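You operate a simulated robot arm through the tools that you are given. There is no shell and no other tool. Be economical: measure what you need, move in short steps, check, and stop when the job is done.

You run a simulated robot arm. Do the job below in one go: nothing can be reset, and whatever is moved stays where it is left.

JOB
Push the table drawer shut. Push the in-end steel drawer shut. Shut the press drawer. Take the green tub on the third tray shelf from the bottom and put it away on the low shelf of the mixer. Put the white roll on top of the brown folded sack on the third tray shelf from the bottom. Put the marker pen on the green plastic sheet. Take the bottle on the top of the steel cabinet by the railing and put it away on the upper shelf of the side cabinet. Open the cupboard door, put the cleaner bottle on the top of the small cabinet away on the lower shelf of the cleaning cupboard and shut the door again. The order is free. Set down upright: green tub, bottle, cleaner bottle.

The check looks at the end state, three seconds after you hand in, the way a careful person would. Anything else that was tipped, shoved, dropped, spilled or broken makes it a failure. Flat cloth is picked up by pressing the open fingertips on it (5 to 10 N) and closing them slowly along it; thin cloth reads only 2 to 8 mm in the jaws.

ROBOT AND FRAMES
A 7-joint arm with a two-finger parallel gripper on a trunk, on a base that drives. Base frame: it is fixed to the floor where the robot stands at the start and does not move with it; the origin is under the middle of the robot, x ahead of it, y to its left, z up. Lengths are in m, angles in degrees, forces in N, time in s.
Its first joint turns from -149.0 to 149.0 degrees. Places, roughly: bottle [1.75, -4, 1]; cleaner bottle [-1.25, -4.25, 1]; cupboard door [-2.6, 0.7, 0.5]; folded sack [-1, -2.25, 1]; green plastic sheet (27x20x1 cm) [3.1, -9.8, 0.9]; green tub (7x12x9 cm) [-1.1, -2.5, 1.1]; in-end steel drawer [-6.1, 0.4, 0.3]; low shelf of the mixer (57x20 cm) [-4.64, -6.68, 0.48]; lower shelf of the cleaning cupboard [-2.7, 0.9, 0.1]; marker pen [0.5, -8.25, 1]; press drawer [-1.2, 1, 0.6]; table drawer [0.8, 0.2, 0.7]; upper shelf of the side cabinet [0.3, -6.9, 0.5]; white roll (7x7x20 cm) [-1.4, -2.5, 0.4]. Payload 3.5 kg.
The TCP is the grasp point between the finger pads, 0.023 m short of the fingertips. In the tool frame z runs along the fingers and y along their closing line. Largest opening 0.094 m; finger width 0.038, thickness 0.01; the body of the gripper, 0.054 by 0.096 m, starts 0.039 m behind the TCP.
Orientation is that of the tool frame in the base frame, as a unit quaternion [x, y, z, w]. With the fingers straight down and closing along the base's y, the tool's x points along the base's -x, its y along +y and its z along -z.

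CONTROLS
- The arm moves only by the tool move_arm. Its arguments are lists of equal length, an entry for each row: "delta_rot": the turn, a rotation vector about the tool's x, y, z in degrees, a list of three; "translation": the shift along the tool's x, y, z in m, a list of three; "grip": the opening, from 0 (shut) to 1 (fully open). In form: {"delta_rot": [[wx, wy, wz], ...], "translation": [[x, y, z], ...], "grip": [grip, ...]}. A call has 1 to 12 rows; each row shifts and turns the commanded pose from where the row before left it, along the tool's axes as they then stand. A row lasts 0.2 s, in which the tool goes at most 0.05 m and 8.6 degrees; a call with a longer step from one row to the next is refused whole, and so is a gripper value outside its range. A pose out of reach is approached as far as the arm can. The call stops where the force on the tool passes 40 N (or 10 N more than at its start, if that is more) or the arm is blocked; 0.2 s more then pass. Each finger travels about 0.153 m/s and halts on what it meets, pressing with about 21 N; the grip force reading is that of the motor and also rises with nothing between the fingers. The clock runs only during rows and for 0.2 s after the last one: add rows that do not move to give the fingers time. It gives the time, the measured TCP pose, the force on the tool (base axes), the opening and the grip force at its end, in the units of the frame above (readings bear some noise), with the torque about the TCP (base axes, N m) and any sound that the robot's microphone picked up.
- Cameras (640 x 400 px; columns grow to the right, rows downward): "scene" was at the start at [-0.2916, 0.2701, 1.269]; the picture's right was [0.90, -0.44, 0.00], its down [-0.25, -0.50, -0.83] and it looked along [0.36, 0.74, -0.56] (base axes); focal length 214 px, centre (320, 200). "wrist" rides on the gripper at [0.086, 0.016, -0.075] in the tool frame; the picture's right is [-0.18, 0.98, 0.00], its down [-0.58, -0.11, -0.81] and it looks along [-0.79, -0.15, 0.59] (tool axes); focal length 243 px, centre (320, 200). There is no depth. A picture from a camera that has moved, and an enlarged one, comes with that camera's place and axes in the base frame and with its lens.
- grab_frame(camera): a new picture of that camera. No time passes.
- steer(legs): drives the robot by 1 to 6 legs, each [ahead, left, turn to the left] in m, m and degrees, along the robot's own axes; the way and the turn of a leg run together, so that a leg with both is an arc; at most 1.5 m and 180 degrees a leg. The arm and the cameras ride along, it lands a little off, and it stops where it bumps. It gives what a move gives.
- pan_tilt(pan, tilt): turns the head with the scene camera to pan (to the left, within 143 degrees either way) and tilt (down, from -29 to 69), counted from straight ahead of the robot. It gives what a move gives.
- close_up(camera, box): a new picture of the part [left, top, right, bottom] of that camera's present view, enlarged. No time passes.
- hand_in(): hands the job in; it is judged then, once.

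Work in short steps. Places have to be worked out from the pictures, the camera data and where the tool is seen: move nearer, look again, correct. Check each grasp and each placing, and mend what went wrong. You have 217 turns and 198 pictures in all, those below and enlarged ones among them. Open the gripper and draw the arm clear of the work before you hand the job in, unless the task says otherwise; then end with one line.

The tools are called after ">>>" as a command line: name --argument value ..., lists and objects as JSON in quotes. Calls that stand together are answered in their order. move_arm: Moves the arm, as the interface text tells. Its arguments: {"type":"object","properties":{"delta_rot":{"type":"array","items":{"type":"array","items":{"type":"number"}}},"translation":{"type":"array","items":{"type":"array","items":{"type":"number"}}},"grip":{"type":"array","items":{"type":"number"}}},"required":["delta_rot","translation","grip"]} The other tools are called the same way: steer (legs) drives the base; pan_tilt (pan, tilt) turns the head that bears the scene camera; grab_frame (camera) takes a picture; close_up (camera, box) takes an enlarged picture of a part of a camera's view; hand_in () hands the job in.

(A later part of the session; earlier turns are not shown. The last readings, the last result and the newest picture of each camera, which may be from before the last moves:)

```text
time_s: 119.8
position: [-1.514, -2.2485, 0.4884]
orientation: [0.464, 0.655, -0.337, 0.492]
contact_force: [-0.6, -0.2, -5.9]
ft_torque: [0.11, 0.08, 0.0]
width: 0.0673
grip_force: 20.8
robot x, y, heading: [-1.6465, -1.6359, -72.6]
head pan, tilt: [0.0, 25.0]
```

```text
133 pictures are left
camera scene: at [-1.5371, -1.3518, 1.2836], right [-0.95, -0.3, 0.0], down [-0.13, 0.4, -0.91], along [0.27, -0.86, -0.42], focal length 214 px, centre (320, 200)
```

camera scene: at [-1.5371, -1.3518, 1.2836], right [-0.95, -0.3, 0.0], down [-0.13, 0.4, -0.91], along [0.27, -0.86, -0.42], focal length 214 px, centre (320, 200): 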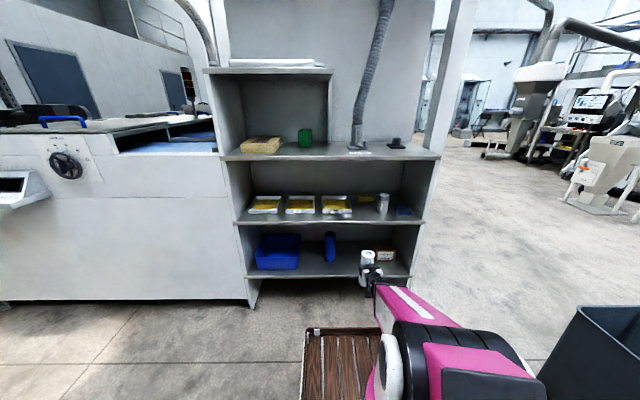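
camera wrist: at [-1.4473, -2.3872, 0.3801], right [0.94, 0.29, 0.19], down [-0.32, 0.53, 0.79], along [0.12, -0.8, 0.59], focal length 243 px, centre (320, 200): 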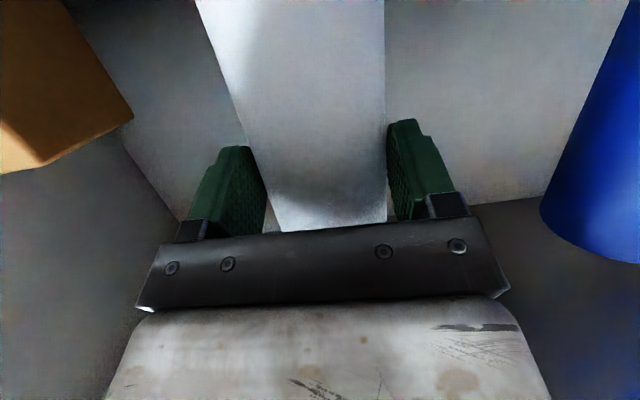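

Roll held. I back off 0.3 m and shift left so that the sack is ahead, raising the arm meanwhile.

>>> steer --legs '[[-0.3, 0, 0], [0, 0.5, 0]]'

>>> move_arm --delta_rot '[[0, 0, 0], [0, 0, 0], [0, 0, 0], [0, 0, 0], [0, 0, 0], [0, 0, 0], [0, 0, 0], [0, 0, 0], [0, 0, 0], [0, 0, 0], [0, 0, 0], [0, 0, 0]]' --translation '[[-0.0464, 0, -0.0124], [-0.0464, 0, -0.0124], [-0.0464, 0, -0.0124], [-0.0464, 0, -0.0124], [-0.0464, 0, -0.0124], [-0.0464, 0, -0.0124], [-0.0464, 0, -0.0124], [-0.0464, 0, -0.0124], [-0.0464, 0, -0.0124], [-0.0464, 0, -0.0124], [-0.0464, 0, -0.0124], [-0.0464, 0, -0.0124]]' --grip '[0, 0, 0, 0, 0, 0, 0, 0, 0, 0, 0, 0]'

>>> move_arm --delta_rot '[[0, 0, 0], [0, 0, 0], [0, 0, 0], [0, 0, 0]]' --translation '[[-0.0415, 0, -0.011], [-0.0415, 0, -0.011], [-0.0415, 0, -0.011], [-0.0415, 0, -0.011]]' --grip '[0, 0, 0, 0]'

>>> grab_frame --camera "scene"

>>> grab_frame --camera "wrist"

```text
time_s: 124.4
position: [-1.1222, -1.8115, 0.4882]
orientation: [0.462, 0.657, -0.335, 0.493]
contact_force: [0.1, 0.6, -4.9]
ft_torque: [0.12, 0.03, 0.0]
width: 0.0674
grip_force: 21.1
robot x, y, heading: [-1.2599, -1.2, -72.0]
head pan, tilt: [0.0, 25.0]
```

```text
time_s: 127.0
position: [-1.1229, -1.8467, 1.0626]
orientation: [0.462, 0.657, -0.334, 0.493]
contact_force: [-0.2, 0.1, -4.8]
ft_torque: [0.11, 0.06, 0.01]
width: 0.0674
grip_force: 20.4
out of reach, approached as far as the arm can: row 6, 7
robot x, y, heading: [-1.26, -1.2012, -71.9]
head pan, tilt: [0.0, 25.0]
```

```text
time_s: 128.0
position: [-1.1236, -1.8488, 1.2332]
orientation: [0.462, 0.656, -0.336, 0.493]
contact_force: [-0.2, -0.3, -4.7]
ft_torque: [0.14, 0.03, -0.02]
width: 0.0675
grip_force: 20.6
robot x, y, heading: [-1.2575, -1.2009, -72.2]
head pan, tilt: [0.0, 25.0]
```

```text
132 pictures are left
camera scene: at [-1.151, -0.9146, 1.2836], right [-0.95, -0.31, 0.0], down [-0.13, 0.4, -0.91], along [0.28, -0.86, -0.42], focal length 214 px, centre (320, 200)
```

scene: 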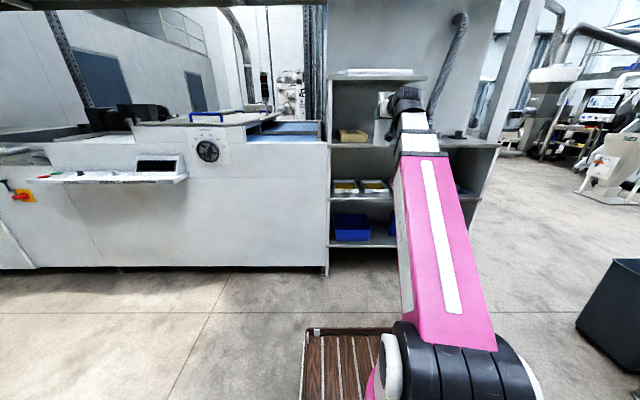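

```text
131 pictures are left
camera wrist: at [-1.1423, -1.7534, 1.1722], right [0.94, 0.29, 0.19], down [-0.32, 0.52, 0.79], along [0.13, -0.8, 0.59], focal length 243 px, centre (320, 200)
```

wrist: 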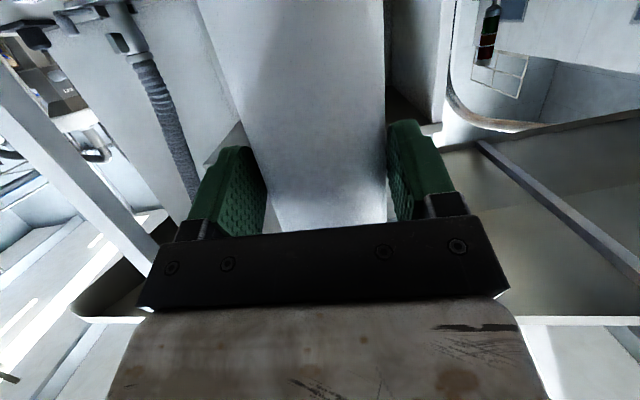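

I zoom on the sack area to plan the placing.

>>> close_up --camera "scene" --box '[310, 60, 450, 160]'

```text
4.00 times, centred on (380, 110) of scene
camera zoom: at [-1.151, -0.9146, 1.2836], right [-0.95, -0.31, 0.0], down [-0.13, 0.4, -0.91], along [0.28, -0.86, -0.42], focal length 858 px, centre (80, 560)
```

zoom: 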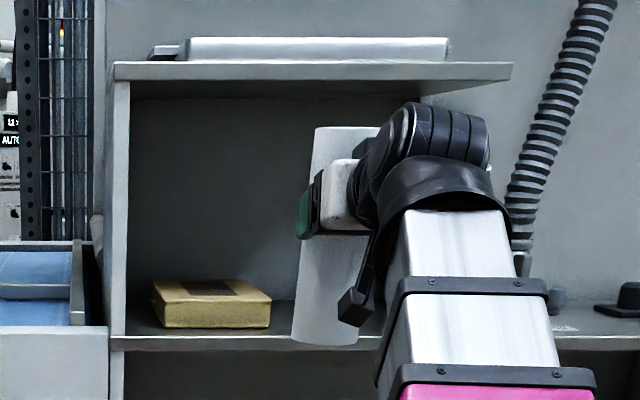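

The sack spans lateral +0.08 to -0.095, depth 1.10–1.35 from the robot, top z 1.09; underside of the top board is 1.375. I shift the tool left 6 cm, then drive 0.38 m in with the roll bottom at 1.12.

>>> move_arm --delta_rot '[[0, 0, 0], [0, 0, 0]]' --translation '[[0, 0.03, 0], [0, 0.03, 0]]' --grip '[0, 0]'

>>> steer --legs '[[0.38, 0, 0]]'

>>> close_up --camera "scene" --box '[270, 40, 450, 160]'

```text
time_s: 128.6
position: [-1.0667, -1.8308, 1.2342]
orientation: [0.462, 0.656, -0.336, 0.493]
contact_force: [1.0, -0.1, -6.1]
ft_torque: [0.14, 0.05, 0.0]
width: 0.0674
grip_force: 20.9
robot x, y, heading: [-1.2591, -1.199, -72.2]
head pan, tilt: [0.0, 25.0]
```

```text
time_s: 131.0
position: [-0.9519, -2.1881, 1.2349]
orientation: [0.463, 0.656, -0.336, 0.493]
contact_force: [0.6, -0.3, -4.6]
ft_torque: [0.1, 0.02, -0.02]
width: 0.0675
grip_force: 20.9
robot x, y, heading: [-1.1439, -1.5575, -72.0]
head pan, tilt: [0.0, 25.0]
```

```text
3.33 times, centred on (360, 100) of scene
camera zoom: at [-1.0356, -1.272, 1.2836], right [-0.95, -0.31, 0.0], down [-0.13, 0.4, -0.91], along [0.28, -0.86, -0.42], focal length 715 px, centre (187, 533)
```

zoom: 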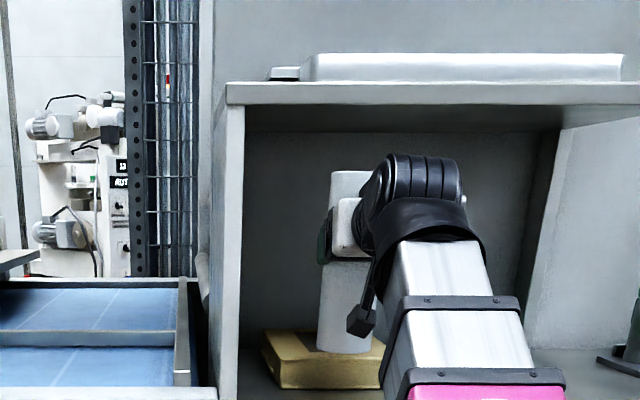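

Aligned laterally. I advance 0.17 m over the sack.

>>> move_arm --delta_rot '[[0, 0, 0], [0, 0, 0], [0, 0, 0], [0, 0, 0], [0, 0, 0]]' --translation '[[-0.0088, -0.001, 0.0328], [-0.0088, -0.001, 0.0328], [-0.0088, -0.001, 0.0328], [-0.0088, -0.001, 0.0328], [-0.0088, -0.001, 0.0328]]' --grip '[0, 0, 0, 0, 0]'

>>> close_up --camera "scene" --box '[290, 60, 410, 160]'

>>> grab_frame --camera "wrist"

```text
time_s: 132.2
position: [-0.8979, -2.3494, 1.2302]
orientation: [0.463, 0.656, -0.337, 0.493]
contact_force: [-0.5, -0.4, -5.2]
ft_torque: [0.13, 0.02, 0.0]
width: 0.0673
grip_force: 21.2
robot x, y, heading: [-1.1443, -1.5568, -72.2]
head pan, tilt: [0.0, 25.0]
```

```text
4.00 times, centred on (350, 110) of scene
camera zoom: at [-1.0356, -1.272, 1.2836], right [-0.95, -0.31, 0.0], down [-0.13, 0.4, -0.91], along [0.28, -0.86, -0.42], focal length 858 px, centre (200, 560)
```

zoom: 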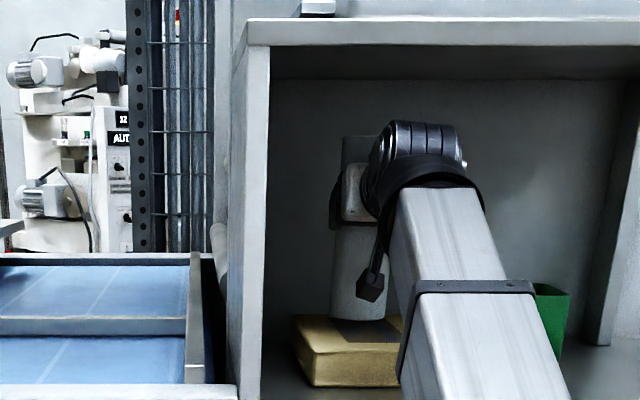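

```text
127 pictures are left
camera wrist: at [-0.9159, -2.2535, 1.169], right [0.94, 0.29, 0.19], down [-0.32, 0.52, 0.79], along [0.13, -0.8, 0.59], focal length 243 px, centre (320, 200)
```

wrist: 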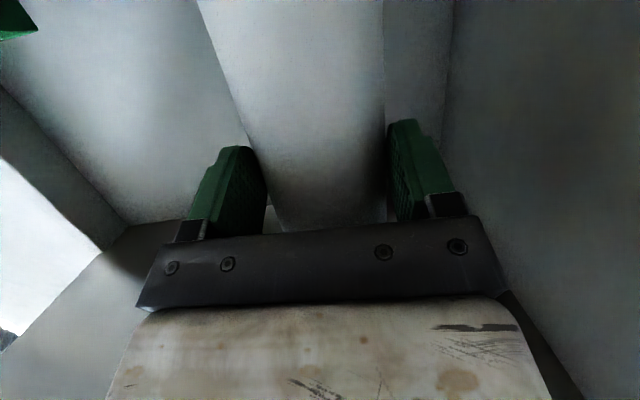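

The roll is above the sack, slightly toward its front. I advance 2 cm and lower slowly until contact.

>>> move_arm --delta_rot '[[0, 0, 0], [0, 0, 0], [0, 0, 0], [0, 0, 0], [0, 0, 0], [0, 0, 0]]' --translation '[[-0.0052, 0, 0.0193], [0.0048, 0, 0.0013], [0.0048, 0, 0.0013], [0.0029, 0, 0.0008], [0.0029, 0, 0.0008], [0, 0, 0]]' --grip '[0, 0, 0, 0, 0, 0]'

>>> close_up --camera "scene" --box '[290, 60, 410, 160]'

```text
time_s: 133.6
position: [-0.8927, -2.3662, 1.2157]
orientation: [0.461, 0.655, -0.337, 0.495]
contact_force: [0.6, -1.1, 14.2]
ft_torque: [-0.49, 0.08, -0.07]
width: 0.0676
grip_force: 21.6
robot x, y, heading: [-1.1427, -1.5601, -72.3]
head pan, tilt: [0.0, 25.0]
```

```text
4.00 times, centred on (350, 110) of scene
camera zoom: at [-1.0357, -1.2715, 1.2835], right [-0.95, -0.31, 0.0], down [-0.13, 0.4, -0.91], along [0.28, -0.86, -0.42], focal length 858 px, centre (200, 560)
```

zoom: 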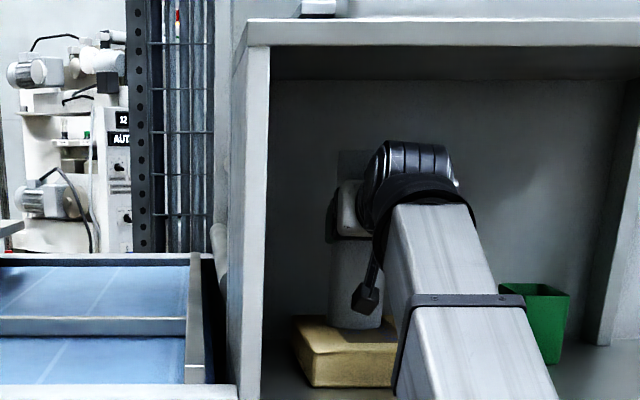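

Contact on the sack. I ease off the pressure, open and back straight out.

>>> move_arm --delta_rot '[[0, 0, 0], [0, 0, 0], [0, 0, 0], [0, 0, 0], [0, 0, 0]]' --translation '[[-0.002, 0, -0.0005], [0, 0, 0], [0, 0, 0], [0, 0, 0], [0, 0, 0]]' --grip '[0, 0.8, 1, 1, 1]'

>>> move_arm --delta_rot '[[0, 0, 0], [0, 0, 0], [0, 0, 0], [0, 0, 0], [0, 0, 0], [0, 0, 0], [0, 0, 0], [0, 0, 0]]' --translation '[[0.0052, 0.0006, -0.0193], [0.0052, 0.0006, -0.0193], [0.0065, 0, -0.0241], [0.0065, 0, -0.0241], [0.0065, 0, -0.0241], [0.0065, 0, -0.0241], [0.0065, 0, -0.0241], [0.0065, 0, -0.0241]]' --grip '[1, 1, 1, 1, 1, 1, 1, 1]'

>>> close_up --camera "scene" --box '[270, 60, 430, 180]'

```text
time_s: 134.8
position: [-0.8901, -2.3659, 1.2147]
orientation: [0.463, 0.656, -0.336, 0.493]
contact_force: [0.4, -0.5, 0.4]
ft_torque: [-0.02, 0.01, -0.02]
width: 0.0938
grip_force: 0.0
robot x, y, heading: [-1.1453, -1.5554, -72.3]
head pan, tilt: [0.0, 25.0]
```

```text
time_s: 136.6
position: [-0.9561, -2.1873, 1.2206]
orientation: [0.462, 0.657, -0.335, 0.493]
contact_force: [-0.4, 0.4, 0.0]
ft_torque: [0.04, 0.01, 0.0]
width: 0.0942
grip_force: 0.1
robot x, y, heading: [-1.1456, -1.5571, -72.2]
head pan, tilt: [0.0, 25.0]
```

```text
3.33 times, centred on (350, 120) of scene
camera zoom: at [-1.0357, -1.2719, 1.2836], right [-0.95, -0.31, 0.0], down [-0.13, 0.4, -0.91], along [0.28, -0.86, -0.42], focal length 715 px, centre (220, 467)
```

zoom: 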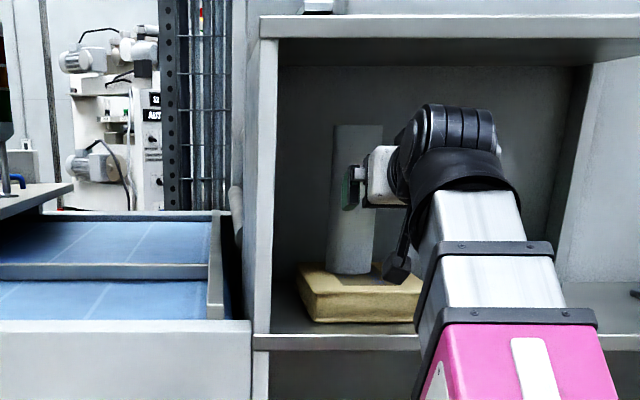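

The roll stands on the sack. Next the green tub beside it: I back off, shift right and look at it closely.

>>> steer --legs '[[-0.25, 0, 0], [0, -0.22, 0]]'

>>> move_arm --delta_rot '[[0, 7.5, 0], [0, 7.5, 0], [0, 7.5, 0], [0, 7.5, 0]]' --translation '[[0, -0.045, 0], [0, -0.045, 0], [0, -0.045, 0], [0, -0.045, 0]]' --grip '[1, 1, 1, 1]'

>>> grab_frame --camera "scene"

>>> close_up --camera "scene" --box '[260, 80, 400, 170]'

```text
time_s: 139.7
position: [-1.2475, -2.0168, 1.2217]
orientation: [0.463, 0.656, -0.336, 0.493]
contact_force: [0.4, -0.2, -0.2]
ft_torque: [0.01, 0.03, -0.04]
width: 0.094
grip_force: 0.0
robot x, y, heading: [-1.4322, -1.3836, -72.5]
head pan, tilt: [0.0, 25.0]
```

```text
time_s: 140.7
position: [-1.416, -2.078, 1.2218]
orientation: [0.535, 0.76, -0.205, 0.306]
contact_force: [0.1, 0.5, -0.9]
ft_torque: [-0.02, 0.0, 0.01]
width: 0.094
grip_force: 0.2
robot x, y, heading: [-1.434, -1.3805, -72.1]
head pan, tilt: [0.0, 25.0]
```

```text
124 pictures are left
camera scene: at [-1.3239, -1.0988, 1.2836], right [-0.95, -0.3, 0.0], down [-0.13, 0.4, -0.91], along [0.27, -0.86, -0.42], focal length 214 px, centre (320, 200)
```

scene: 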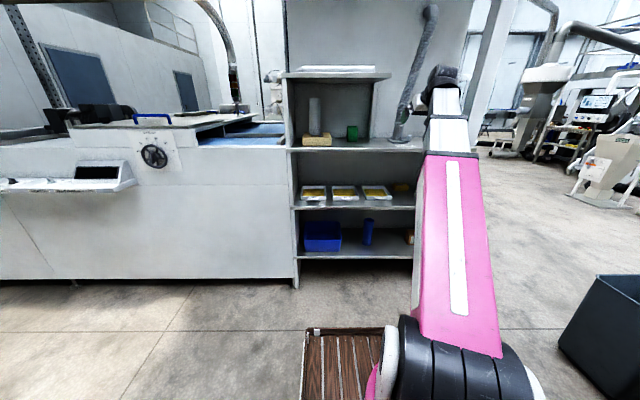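

```text
4.44 times, centred on (330, 125) of scene
camera zoom: at [-1.3239, -1.0988, 1.2836], right [-0.95, -0.3, 0.0], down [-0.13, 0.4, -0.91], along [0.27, -0.86, -0.42], focal length 953 px, centre (276, 533)
```

zoom: 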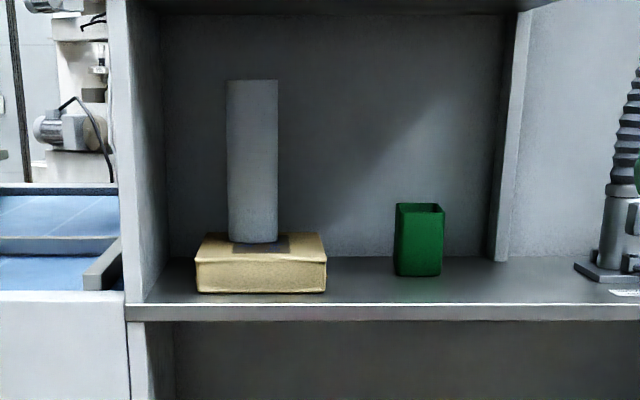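

The roll stands well. The tub front is ~1.09 m ahead on the midline, z 1.05–1.14. With 60° pitch the arm clears the upper board; I align at z 1.125.

>>> move_arm --delta_rot '[[0, -7.5, 0], [0, -7.5, 0], [0, 0, 0], [0, 0, 0], [0, 0, 0], [0, 0, 0], [0, 0, 0]]' --translation '[[0, 0, 0], [0, 0, 0], [0.017, 0.039, 0.0097], [0.017, 0.039, 0.0097], [0.017, 0.039, 0.0097], [0.017, 0.039, 0.0097], [0.017, 0.039, 0.0097]]' --grip '[1, 1, 1, 1, 1, 1, 1]'

>>> steer --legs '[[0.28, 0, 0]]'

>>> close_up --camera "scene" --box '[270, 80, 410, 170]'

>>> grab_frame --camera "wrist"

```text
time_s: 142.3
position: [-1.233, -2.0044, 1.1257]
orientation: [0.504, 0.714, -0.274, 0.402]
contact_force: [0.0, -0.7, -0.8]
ft_torque: [0.01, -0.02, -0.02]
width: 0.0939
grip_force: 0.0
robot x, y, heading: [-1.4307, -1.385, -72.3]
head pan, tilt: [0.0, 25.0]
```

```text
time_s: 144.3
position: [-1.1536, -2.278, 1.126]
orientation: [0.507, 0.711, -0.275, 0.402]
contact_force: [-0.2, 0.0, -0.2]
ft_torque: [0.01, -0.02, 0.0]
width: 0.0938
grip_force: 0.1
robot x, y, heading: [-1.3492, -1.6569, -72.9]
head pan, tilt: [0.0, 25.0]
```

```text
4.44 times, centred on (340, 125) of scene
camera zoom: at [-1.2366, -1.371, 1.2836], right [-0.96, -0.29, 0.0], down [-0.12, 0.4, -0.91], along [0.27, -0.87, -0.42], focal length 953 px, centre (231, 533)
```

zoom: 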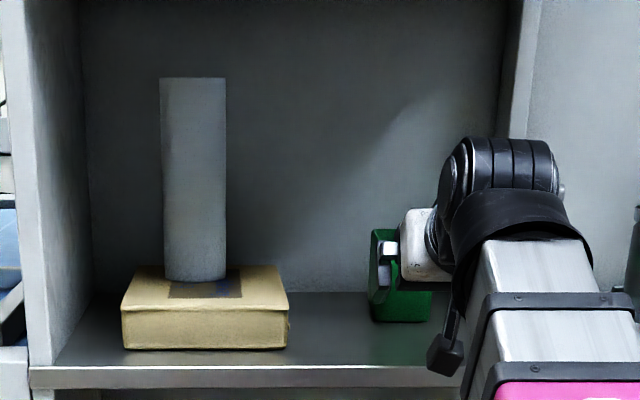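

```text
121 pictures are left
camera wrist: at [-1.1762, -2.1699, 1.0908], right [0.96, 0.24, 0.17], down [-0.24, 0.32, 0.92], along [0.16, -0.92, 0.36], focal length 243 px, centre (320, 200)
```

wrist: 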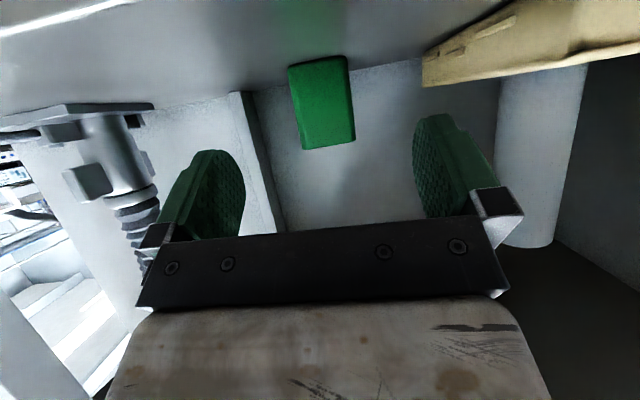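

Tub is ~0.17–0.2 m ahead, nearly centred. I advance 0.19 m.

>>> move_arm --delta_rot '[[0, 0, 0], [0, 0, 0], [0, 0, 0], [0, 0, 0], [0, 0, 0]]' --translation '[[-0.019, -0.0016, 0.0329], [-0.019, -0.0016, 0.0329], [-0.019, -0.0016, 0.0329], [-0.019, -0.0016, 0.0329], [-0.019, -0.0016, 0.0329]]' --grip '[1, 1, 1, 1, 1]'

>>> grab_frame --camera "wrist"

>>> close_up --camera "scene" --box '[290, 90, 400, 170]'

```text
time_s: 145.5
position: [-1.0983, -2.46, 1.1195]
orientation: [0.507, 0.711, -0.275, 0.402]
contact_force: [0.3, -0.1, 0.6]
ft_torque: [0.0, 0.01, -0.01]
width: 0.0937
grip_force: 0.0
robot x, y, heading: [-1.3484, -1.6563, -73.0]
head pan, tilt: [0.0, 25.0]
```

```text
120 pictures are left
camera wrist: at [-1.1209, -2.3521, 1.0853], right [0.96, 0.24, 0.17], down [-0.24, 0.32, 0.92], along [0.16, -0.92, 0.36], focal length 243 px, centre (320, 200)
```

wrist: 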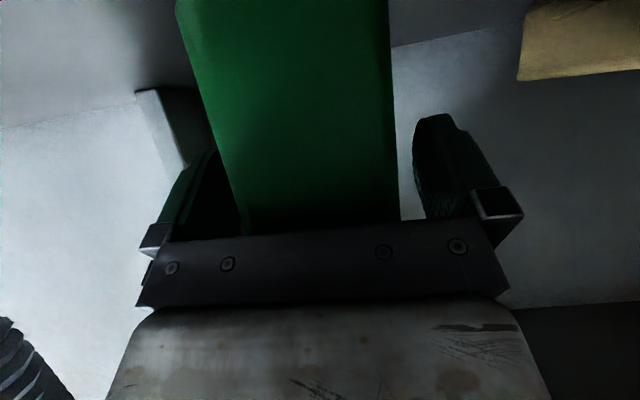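

```text
5.00 times, centred on (345, 130) of scene
camera zoom: at [-1.2366, -1.371, 1.2836], right [-0.96, -0.29, 0.0], down [-0.12, 0.4, -0.91], along [0.27, -0.87, -0.42], focal length 1072 px, centre (195, 550)
```

zoom: 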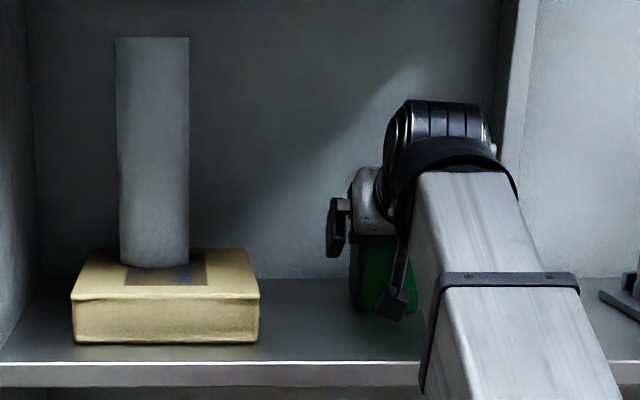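

Tub is between the fingers, near the palm. I shift 6 mm right and close gently.

>>> move_arm --delta_rot '[[0, 0, 0], [0, 0, 0], [0, 0, 0], [0, 0, 0], [0, 0, 0]]' --translation '[[0, -0.006, 0], [0, 0, 0], [0, 0, 0], [0, 0, 0], [0, 0, 0]]' --grip '[1, 0.8, 0.7, 0.5, 0.4]'

>>> grab_frame --camera "wrist"

```text
time_s: 146.7
position: [-1.1047, -2.4598, 1.1209]
orientation: [0.507, 0.711, -0.276, 0.401]
contact_force: [0.3, -0.8, 0.8]
ft_torque: [-0.15, 0.08, 0.02]
width: 0.0619
grip_force: 21.1
robot x, y, heading: [-1.3459, -1.6535, -73.0]
head pan, tilt: [0.0, 25.0]
```

```text
118 pictures are left
camera wrist: at [-1.1267, -2.3531, 1.0858], right [0.96, 0.24, 0.17], down [-0.24, 0.32, 0.92], along [0.16, -0.92, 0.36], focal length 243 px, centre (320, 200)
```

wrist: 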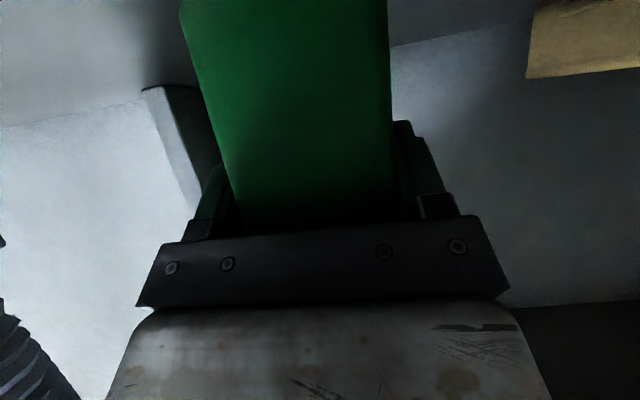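

Gripped (62 mm). I lift 3 cm and retract from the shelf.

>>> move_arm --delta_rot '[[0, 0, 0], [0, 0, 0], [0, 0, 0], [0, 0, 0], [0, 0, 0], [0, 0, 0], [0, 0, 0]]' --translation '[[-0.013, 0, -0.0075], [-0.013, 0, -0.0075], [0.019, 0, -0.0329], [0.019, 0, -0.0329], [0.019, 0, -0.0329], [0.019, 0, -0.0329], [0.019, 0, -0.0329]]' --grip '[0.3, 0.3, 0.3, 0.3, 0.3, 0.3, 0.3]'

>>> steer --legs '[[-0.4, 0, 0]]'

>>> grab_frame --camera "scene"

>>> grab_frame --camera "wrist"

```text
time_s: 148.3
position: [-1.1686, -2.2834, 1.1561]
orientation: [0.506, 0.712, -0.275, 0.401]
contact_force: [-0.1, 0.4, -1.9]
ft_torque: [0.09, 0.03, -0.02]
width: 0.0616
grip_force: 20.8
robot x, y, heading: [-1.3462, -1.6557, -73.0]
head pan, tilt: [0.0, 25.0]
```

```text
time_s: 150.8
position: [-1.2836, -1.8967, 1.1558]
orientation: [0.503, 0.715, -0.272, 0.403]
contact_force: [-0.1, -0.2, -3.5]
ft_torque: [0.13, 0.04, 0.01]
width: 0.0618
grip_force: 20.8
robot x, y, heading: [-1.4667, -1.2685, -72.1]
head pan, tilt: [0.0, 25.0]
```

```text
117 pictures are left
camera scene: at [-1.3614, -0.9832, 1.2836], right [-0.95, -0.31, 0.0], down [-0.13, 0.4, -0.91], along [0.28, -0.86, -0.42], focal length 214 px, centre (320, 200)
```

scene: 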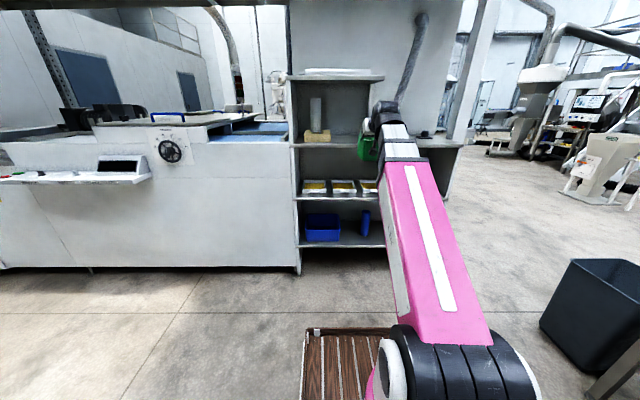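

```text
116 pictures are left
camera wrist: at [-1.3061, -1.7884, 1.1207], right [0.95, 0.25, 0.17], down [-0.25, 0.31, 0.92], along [0.17, -0.92, 0.36], focal length 243 px, centre (320, 200)
```

wrist: 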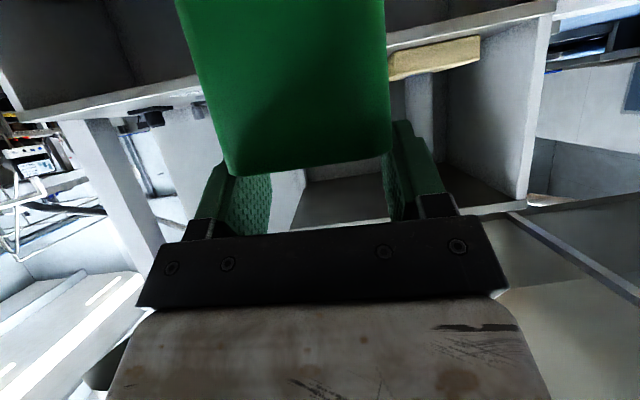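

The tub seems to have shifted within the grip; I zoom.

>>> close_up --camera "scene" --box '[330, 90, 450, 180]'

```text
4.44 times, centred on (390, 135) of scene
camera zoom: at [-1.3614, -0.9832, 1.2836], right [-0.95, -0.31, 0.0], down [-0.13, 0.4, -0.91], along [0.28, -0.86, -0.42], focal length 953 px, centre (9, 489)
```

zoom: 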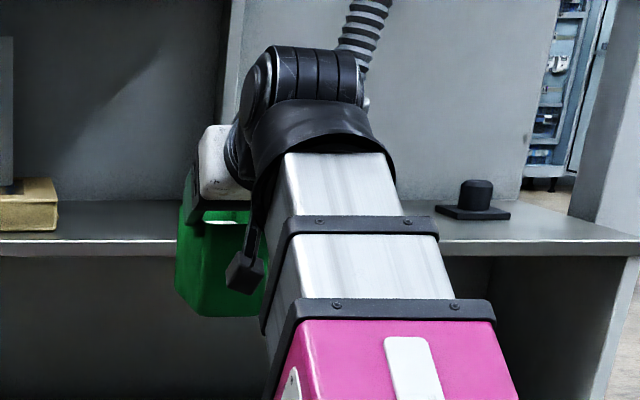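

The tub has tilted nose-up some in the grip but is held; I'll level it on placing. Now I turn toward the mixer at (-4.6,-6.7) and look for a way.

>>> steer --legs '[[-0.3, 0, -50]]'

>>> pan_tilt --pan 0 --tilt 12

>>> grab_frame --camera "scene"

```text
time_s: 153.4
position: [-1.7954, -1.5245, 1.1555]
orientation: [0.759, 0.434, -0.418, 0.248]
contact_force: [0.6, -1.3, -2.2]
ft_torque: [0.12, -0.05, 0.02]
width: 0.0614
grip_force: 21.2
robot x, y, heading: [-1.4321, -0.9812, -122.4]
head pan, tilt: [0.0, 25.0]
```

```text
time_s: 154.2
position: [-1.7951, -1.5247, 1.1545]
orientation: [0.759, 0.434, -0.418, 0.248]
contact_force: [1.0, 0.6, -3.6]
ft_torque: [0.08, -0.03, 0.02]
width: 0.0616
grip_force: 21.2
robot x, y, heading: [-1.4325, -0.98, -122.4]
head pan, tilt: [0.0, 12.0]
```

```text
114 pictures are left
camera scene: at [-1.1453, -0.8812, 1.3047], right [-0.84, 0.54, 0.0], down [0.11, 0.18, -0.98], along [-0.52, -0.83, -0.21], focal length 214 px, centre (320, 200)
```

scene: 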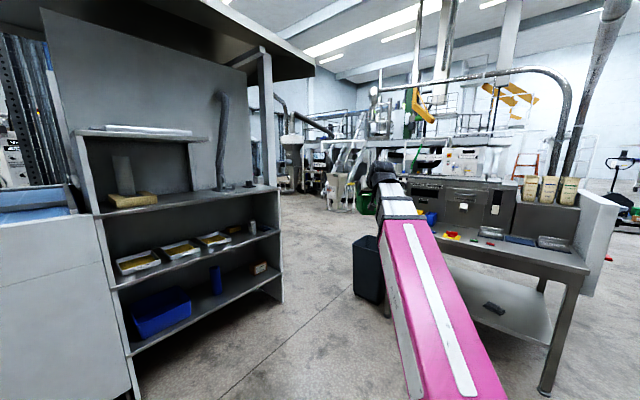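

A desk blocks the direct way; I go around its north side. I turn right and drive between the desk and the cupboard.

>>> steer --legs '[[0, 0, -80], [1.1, 0, 0]]'

>>> pan_tilt --pan 35 --tilt 20

>>> grab_frame --camera "scene"

```text
time_s: 163.2
position: [-3.0392, -0.3108, 1.1541]
orientation: [0.861, -0.152, -0.48, -0.077]
contact_force: [-0.3, -0.6, -3.0]
ft_torque: [-0.02, -0.1, -0.01]
width: 0.0616
grip_force: 21.0
robot x, y, heading: [-2.4355, -0.5664, 157.7]
head pan, tilt: [0.0, 12.0]
```

```text
time_s: 164.2
position: [-3.0387, -0.3103, 1.1553]
orientation: [0.861, -0.152, -0.479, -0.077]
contact_force: [-0.1, 0.1, -3.6]
ft_torque: [-0.01, -0.1, 0.04]
width: 0.0614
grip_force: 21.1
robot x, y, heading: [-2.4372, -0.5692, 158.0]
head pan, tilt: [35.0, 20.0]
```

```text
113 pictures are left
camera scene: at [-2.293, -0.8882, 1.2917], right [-0.22, 0.97, 0.0], down [0.33, 0.08, -0.94], along [-0.92, -0.21, -0.34], focal length 214 px, centre (320, 200)
```

scene: 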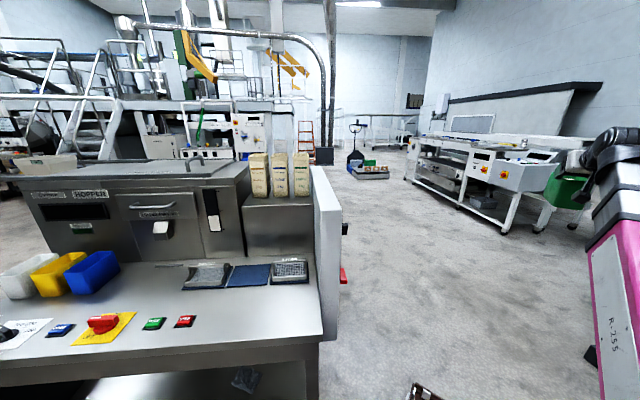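

Open floor lies ahead to the west. I straighten and drive past the desk.

>>> steer --legs '[[0, 0, 20], [1.5, 0, 0]]'

>>> pan_tilt --pan 70 --tilt 15

>>> grab_frame --camera "scene"

```text
time_s: 172.7
position: [-4.5913, -0.465, 1.1561]
orientation: [0.874, -0.005, -0.487, 0.006]
contact_force: [0.0, 0.3, -3.2]
ft_torque: [-0.02, -0.1, -0.01]
width: 0.0615
grip_force: 20.4
robot x, y, heading: [-3.9409, -0.5069, 177.6]
head pan, tilt: [35.0, 20.0]
```

```text
time_s: 173.8
position: [-4.5911, -0.465, 1.1549]
orientation: [0.874, -0.004, -0.486, 0.006]
contact_force: [-0.1, 0.3, -3.2]
ft_torque: [0.01, -0.08, 0.01]
width: 0.0615
grip_force: 20.7
robot x, y, heading: [-3.941, -0.5107, 177.5]
head pan, tilt: [70.0, 15.0]
```

```text
112 pictures are left
camera scene: at [-3.6533, -0.798, 1.2998], right [-0.92, 0.38, 0.0], down [0.1, 0.24, -0.97], along [-0.37, -0.89, -0.26], focal length 214 px, centre (320, 200)
```

scene: 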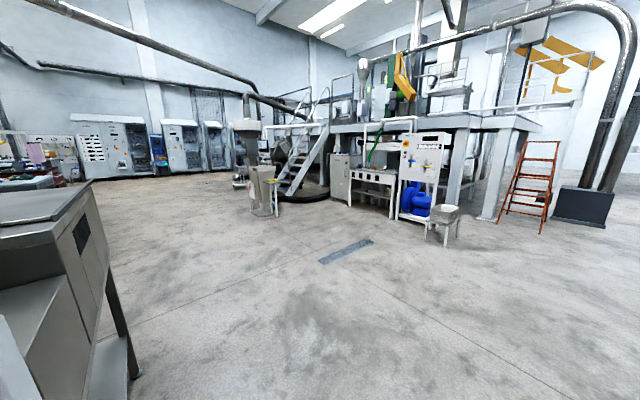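

Open floor south. The mixer should be near column 270; I zoom there.

>>> close_up --camera "scene" --box '[220, 100, 460, 250]'

```text
2.67 times, centred on (340, 175) of scene
camera zoom: at [-3.6533, -0.798, 1.2998], right [-0.92, 0.38, 0.0], down [0.1, 0.24, -0.97], along [-0.37, -0.89, -0.26], focal length 572 px, centre (267, 267)
```

zoom: 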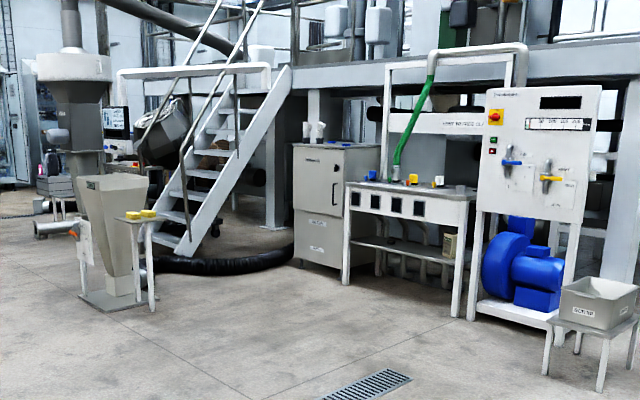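

The mixer lies beyond a hopper, further south. I turn and drive south, past the desk.

>>> steer --legs '[[0, 0, 97], [1.5, 0, 0], [1.5, 0, 0], [0, 0.2, 0]]'

>>> pan_tilt --pan 0 --tilt 15

>>> grab_frame --camera "scene"

```text
time_s: 193.7
position: [-3.3819, -4.1433, 1.1557]
orientation: [0.578, 0.655, -0.315, 0.37]
contact_force: [-0.1, 0.0, -4.2]
ft_torque: [0.08, 0.02, 0.0]
width: 0.0617
grip_force: 21.2
robot x, y, heading: [-3.43, -3.4929, -85.2]
head pan, tilt: [70.0, 15.0]
```

```text
time_s: 195.1
position: [-3.3834, -4.144, 1.1544]
orientation: [0.579, 0.654, -0.317, 0.37]
contact_force: [0.9, 0.1, -3.7]
ft_torque: [0.12, 0.03, -0.01]
width: 0.0617
grip_force: 20.8
robot x, y, heading: [-3.425, -3.4911, -84.8]
head pan, tilt: [0.0, 15.0]
```

```text
110 pictures are left
camera scene: at [-3.2583, -3.2373, 1.2999], right [-1.0, -0.09, 0.0], down [-0.02, 0.26, -0.97], along [0.09, -0.96, -0.26], focal length 214 px, centre (320, 200)
```

scene: 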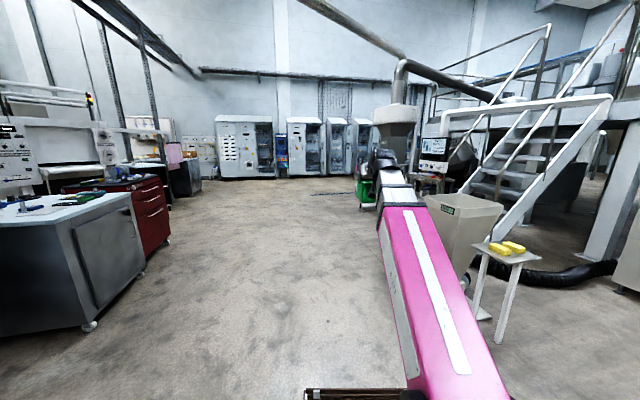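

The mixer is the funnel machine right-ahead, hidden by the arm. I drive on and look to the right.

>>> steer --legs '[[1.5, 0.2, 0]]'

>>> pan_tilt --pan -45 --tilt 20

>>> grab_frame --camera "scene"

```text
refused: leg 1 is longer than a leg can be; nothing moved
```

```text
time_s: 196.2
position: [-3.3817, -4.1435, 1.1547]
orientation: [0.579, 0.654, -0.316, 0.37]
contact_force: [0.9, -1.0, -3.0]
ft_torque: [0.08, 0.01, 0.0]
width: 0.0618
grip_force: 20.7
robot x, y, heading: [-3.4268, -3.4923, -85.2]
head pan, tilt: [-45.0, 20.0]
```

```text
109 pictures are left
camera scene: at [-3.3263, -3.2157, 1.2917], right [-0.77, 0.64, 0.0], down [0.22, 0.26, -0.94], along [-0.6, -0.72, -0.34], focal length 214 px, centre (320, 200)
```

scene: 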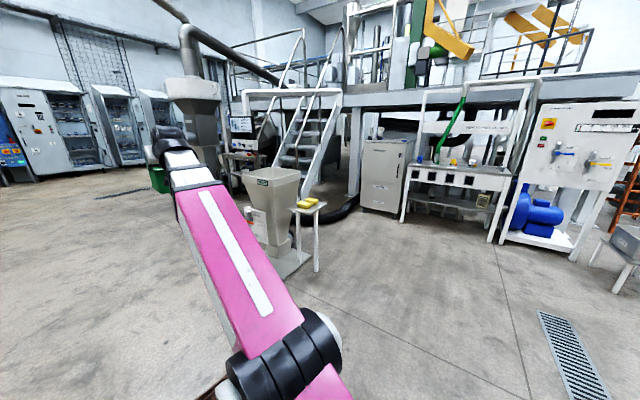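

The leg was too long; the mixer with its monitor shows at left. I drive 1.45 m on in a legal leg.

>>> steer --legs '[[1.45, 0, 0], [0.5, 0.1, 0]]'

>>> grab_frame --camera "scene"

```text
time_s: 206.0
position: [-3.0935, -6.0796, 1.1547]
orientation: [0.578, 0.655, -0.316, 0.37]
contact_force: [0.0, 0.4, -4.0]
ft_torque: [0.11, 0.04, -0.01]
width: 0.0615
grip_force: 21.3
robot x, y, heading: [-3.1402, -5.4244, -84.8]
head pan, tilt: [-45.0, 20.0]
```

```text
108 pictures are left
camera scene: at [-3.0401, -5.1516, 1.2917], right [-0.77, 0.64, 0.0], down [0.22, 0.26, -0.94], along [-0.6, -0.72, -0.34], focal length 214 px, centre (320, 200)
```

scene: 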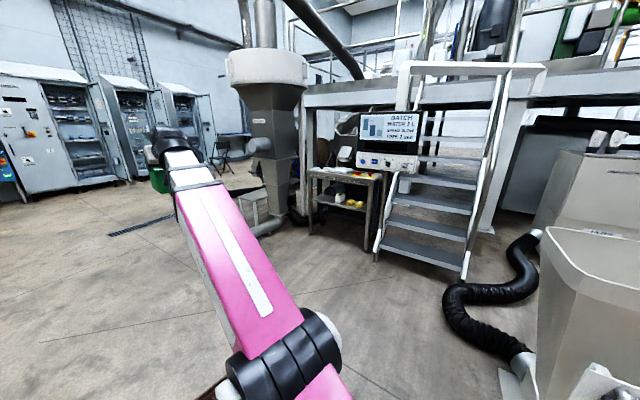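

I see "BATCH MIXER" with a stand and low shelf around (340,200). I zoom.

>>> close_up --camera "scene" --box '[280, 90, 440, 260]'

```text
2.35 times, centred on (360, 175) of scene
camera zoom: at [-3.0401, -5.1516, 1.2917], right [-0.77, 0.64, 0.0], down [0.22, 0.26, -0.94], along [-0.6, -0.72, -0.34], focal length 505 px, centre (226, 259)
```

zoom: 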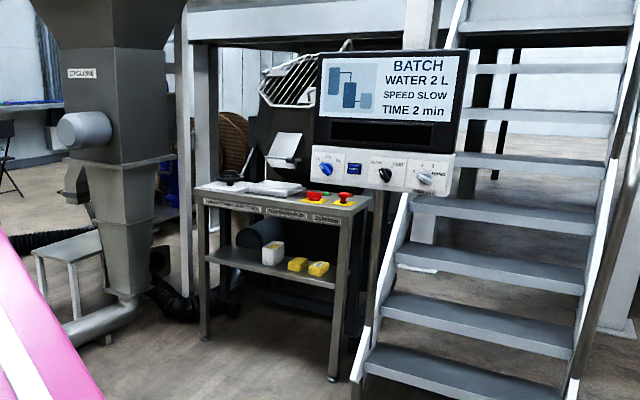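

The mixer's low shelf (z 0.48) has an apron above at ~0.64, so headroom is small: the tub must be level. I check the tub's attitude in the gripper first.

>>> close_up --camera "scene" --box '[120, 110, 240, 210]'

>>> grab_frame --camera "wrist"

```text
4.00 times, centred on (180, 160) of scene
camera zoom: at [-3.0401, -5.1516, 1.2917], right [-0.77, 0.64, 0.0], down [0.22, 0.26, -0.94], along [-0.6, -0.72, -0.34], focal length 858 px, centre (880, 360)
```

zoom: 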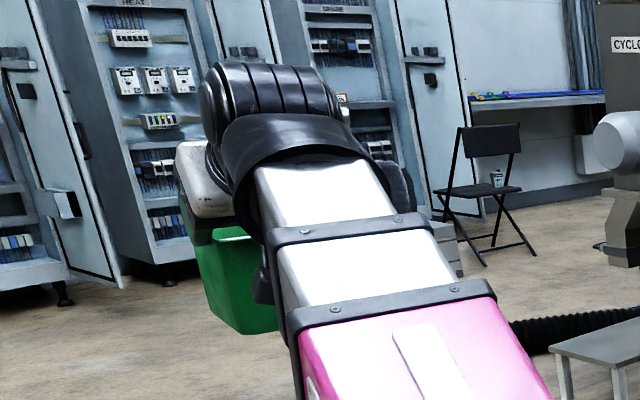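

```text
105 pictures are left
camera wrist: at [-3.0931, -5.9699, 1.1205], right [0.98, 0.04, 0.17], down [-0.17, 0.36, 0.92], along [-0.03, -0.93, 0.36], focal length 243 px, centre (320, 200)
```

wrist: 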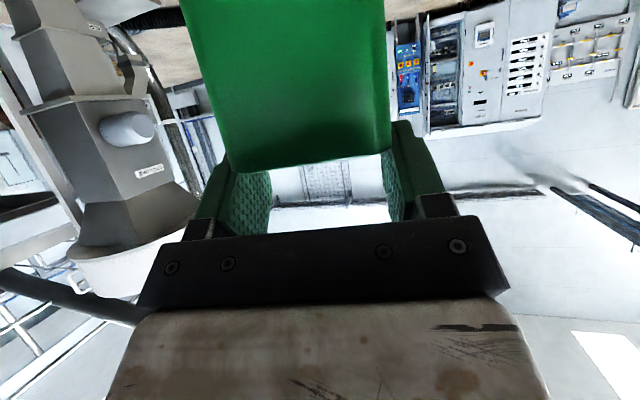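

The tub's near face looks level; it only slid ~3 cm down in the pads. Target spot: left third of the low shelf, front edge point about (-4.45,-6.82), facing heading 196°. I drive in front of it.

>>> steer --legs '[[1.06, -0.15, 0], [0, 0, -79.5]]'

>>> pan_tilt --pan 0 --tilt 25

>>> grab_frame --camera "scene"

```text
time_s: 215.1
position: [-3.8395, -6.6502, 1.1548]
orientation: [0.866, 0.117, -0.48, 0.074]
contact_force: [0.9, 1.1, -3.5]
ft_torque: [0.03, -0.1, 0.01]
width: 0.0617
grip_force: 21.0
robot x, y, heading: [-3.2014, -6.5156, -166.6]
head pan, tilt: [-45.0, 20.0]
```

```text
time_s: 216.2
position: [-3.8401, -6.6502, 1.1548]
orientation: [0.866, 0.117, -0.481, 0.074]
contact_force: [0.2, -0.6, -2.4]
ft_torque: [0.0, -0.12, 0.0]
width: 0.0617
grip_force: 21.1
robot x, y, heading: [-3.198, -6.5121, -166.8]
head pan, tilt: [0.0, 25.0]
```

```text
104 pictures are left
camera scene: at [-2.925, -6.6422, 1.2836], right [-0.23, 0.97, 0.0], down [0.41, 0.1, -0.91], along [-0.88, -0.21, -0.42], focal length 214 px, centre (320, 200)
```

scene: 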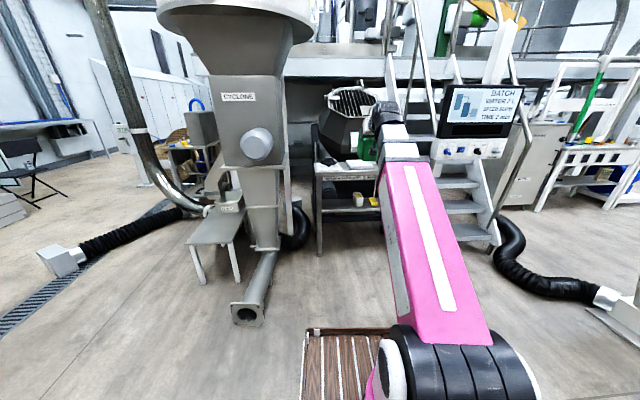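

Facing it. I zoom on the stand.

>>> close_up --camera "scene" --box '[300, 140, 420, 260]'

```text
3.33 times, centred on (360, 200) of scene
camera zoom: at [-2.925, -6.6422, 1.2836], right [-0.23, 0.97, 0.0], down [0.41, 0.1, -0.91], along [-0.88, -0.21, -0.42], focal length 715 px, centre (187, 200)
```

zoom: 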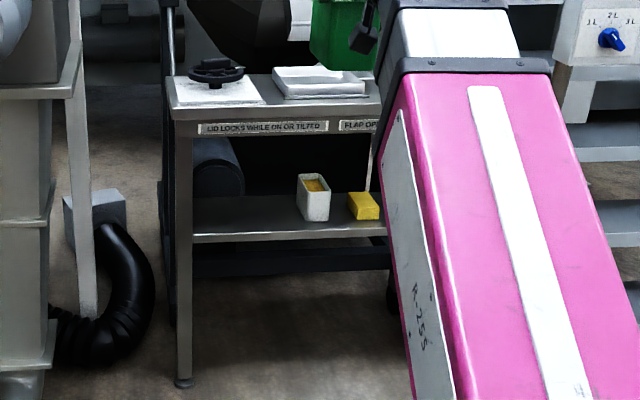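

Headroom is fine: shelf z 0.475, apron bottom 0.72; free lateral span from +0.18 to -0.08. I lower the tub to z 0.60 and aim at lateral 0.05, then drive 0.5 m closer.

>>> move_arm --delta_rot '[[0, 0, 0], [0, 0, 0], [0, 0, 0], [0, 0, 0], [0, 0, 0], [0, 0, 0], [0, 0, 0], [0, 0, 0], [0, 0, 0], [0, 0, 0], [0, 0, 0], [0, 0, 0]]' --translation '[[0.04, 0.0052, 0.0231], [0.04, 0.0052, 0.0231], [0.04, 0.0052, 0.0231], [0.04, 0.0052, 0.0231], [0.04, 0.0052, 0.0231], [0.04, 0.0052, 0.0231], [0.04, 0.0052, 0.0231], [0.04, 0.0052, 0.0231], [0.04, 0.0052, 0.0231], [0.04, 0.0052, 0.0231], [0.04, 0.0052, 0.0231], [0.04, 0.0052, 0.0231]]' --grip '[0, 0, 0, 0, 0, 0, 0, 0, 0, 0, 0, 0]'

>>> steer --legs '[[0.48, 0, 0]]'

>>> close_up --camera "scene" --box '[270, 150, 430, 300]'

>>> grab_frame --camera "wrist"

```text
time_s: 218.8
position: [-3.8029, -6.7169, 0.6002]
orientation: [0.866, 0.116, -0.481, 0.074]
contact_force: [-0.2, -0.7, -3.8]
ft_torque: [0.03, -0.13, -0.01]
width: 0.0618
grip_force: 21.3
robot x, y, heading: [-3.2004, -6.5135, -166.7]
head pan, tilt: [0.0, 25.0]
```

```text
time_s: 221.6
position: [-4.2692, -6.8229, 0.6014]
orientation: [0.866, 0.116, -0.481, 0.073]
contact_force: [0.0, -0.1, -3.2]
ft_torque: [0.02, -0.1, 0.0]
width: 0.0615
grip_force: 21.6
robot x, y, heading: [-3.6629, -6.6235, -166.9]
head pan, tilt: [0.0, 25.0]
```

```text
2.67 times, centred on (350, 225) of scene
camera zoom: at [-3.3914, -6.7531, 1.2836], right [-0.23, 0.97, 0.0], down [0.41, 0.1, -0.91], along [-0.88, -0.21, -0.42], focal length 572 px, centre (240, 133)
```

zoom: 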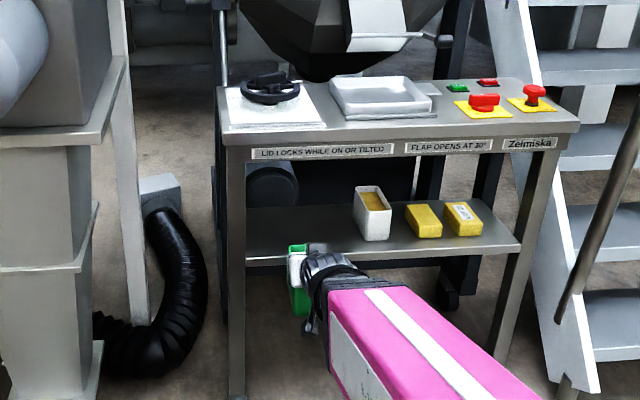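

```text
101 pictures are left
camera wrist: at [-4.1618, -6.8107, 0.567], right [0.17, -0.97, 0.17], down [0.33, 0.22, 0.92], along [-0.93, -0.1, 0.36], focal length 243 px, centre (320, 200)
```

wrist: 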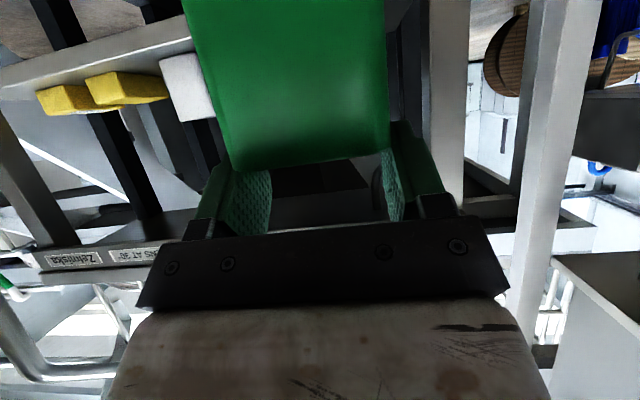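

Aligned: front edge 0.80 m ahead, tool at 0.636, lateral 0.056. I advance 0.215 m at z 0.60.

>>> move_arm --delta_rot '[[0, 0, 0], [0, 0, 0], [0, 0, 0], [0, 0, 0], [0, 0, 0], [0, 0, 0]]' --translation '[[-0.0179, -0.0012, 0.031], [-0.0179, -0.0012, 0.031], [-0.0179, -0.0012, 0.031], [-0.0179, -0.0012, 0.031], [-0.0179, -0.0012, 0.031], [-0.0179, -0.0012, 0.031]]' --grip '[0, 0, 0, 0, 0, 0]'

>>> close_up --camera "scene" --box '[290, 180, 400, 270]'

>>> grab_frame --camera "wrist"

```text
time_s: 223.0
position: [-4.4783, -6.8771, 0.5946]
orientation: [0.867, 0.115, -0.48, 0.072]
contact_force: [-0.9, 0.0, -3.4]
ft_torque: [0.03, -0.16, -0.01]
width: 0.0614
grip_force: 21.0
robot x, y, heading: [-3.6672, -6.6254, -166.8]
head pan, tilt: [0.0, 25.0]
```

```text
4.44 times, centred on (345, 225) of scene
camera zoom: at [-3.3914, -6.7531, 1.2836], right [-0.23, 0.97, 0.0], down [0.41, 0.1, -0.91], along [-0.88, -0.21, -0.42], focal length 953 px, centre (209, 89)
```

zoom: 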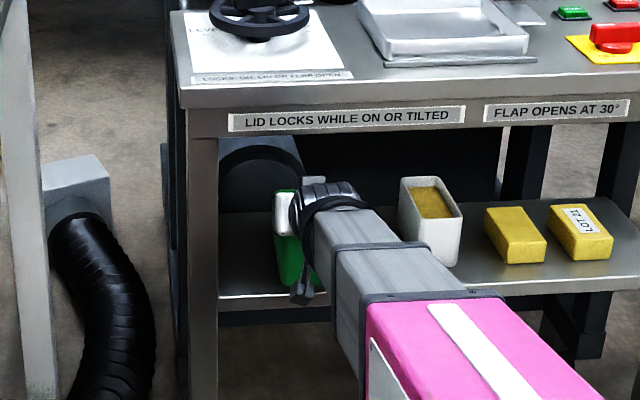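

```text
99 pictures are left
camera wrist: at [-4.37, -6.8634, 0.5594], right [0.17, -0.97, 0.17], down [0.33, 0.22, 0.92], along [-0.93, -0.1, 0.36], focal length 243 px, centre (320, 200)
```

wrist: 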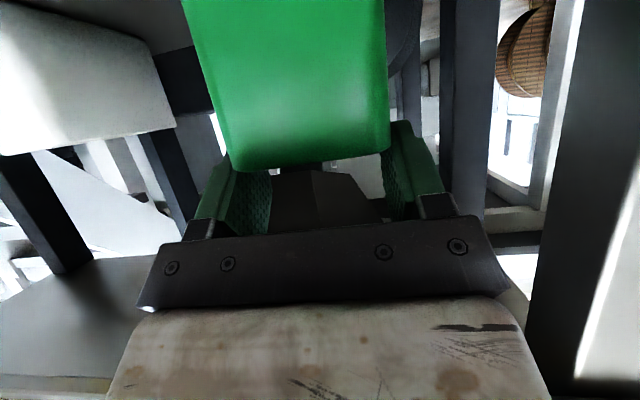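

The tub is over the shelf. I lower gently in small steps watching the force.

>>> move_arm --delta_rot '[[0, 0, 0], [0, 0, 0], [0, 0, 0], [0, 0, 0]]' --translation '[[0.0043, 0, 0.0025], [0.0043, 0, 0.0025], [0.0035, 0, 0.002], [0, 0, 0]]' --grip '[0, 0, 0, 0]'

```text
time_s: 224.0
position: [-4.4772, -6.875, 0.5797]
orientation: [0.866, 0.116, -0.481, 0.072]
contact_force: [-0.7, -0.6, -4.0]
ft_torque: [0.05, -0.1, 0.0]
width: 0.0616
grip_force: 21.6
robot x, y, heading: [-3.668, -6.6218, -167.1]
head pan, tilt: [0.0, 25.0]
```

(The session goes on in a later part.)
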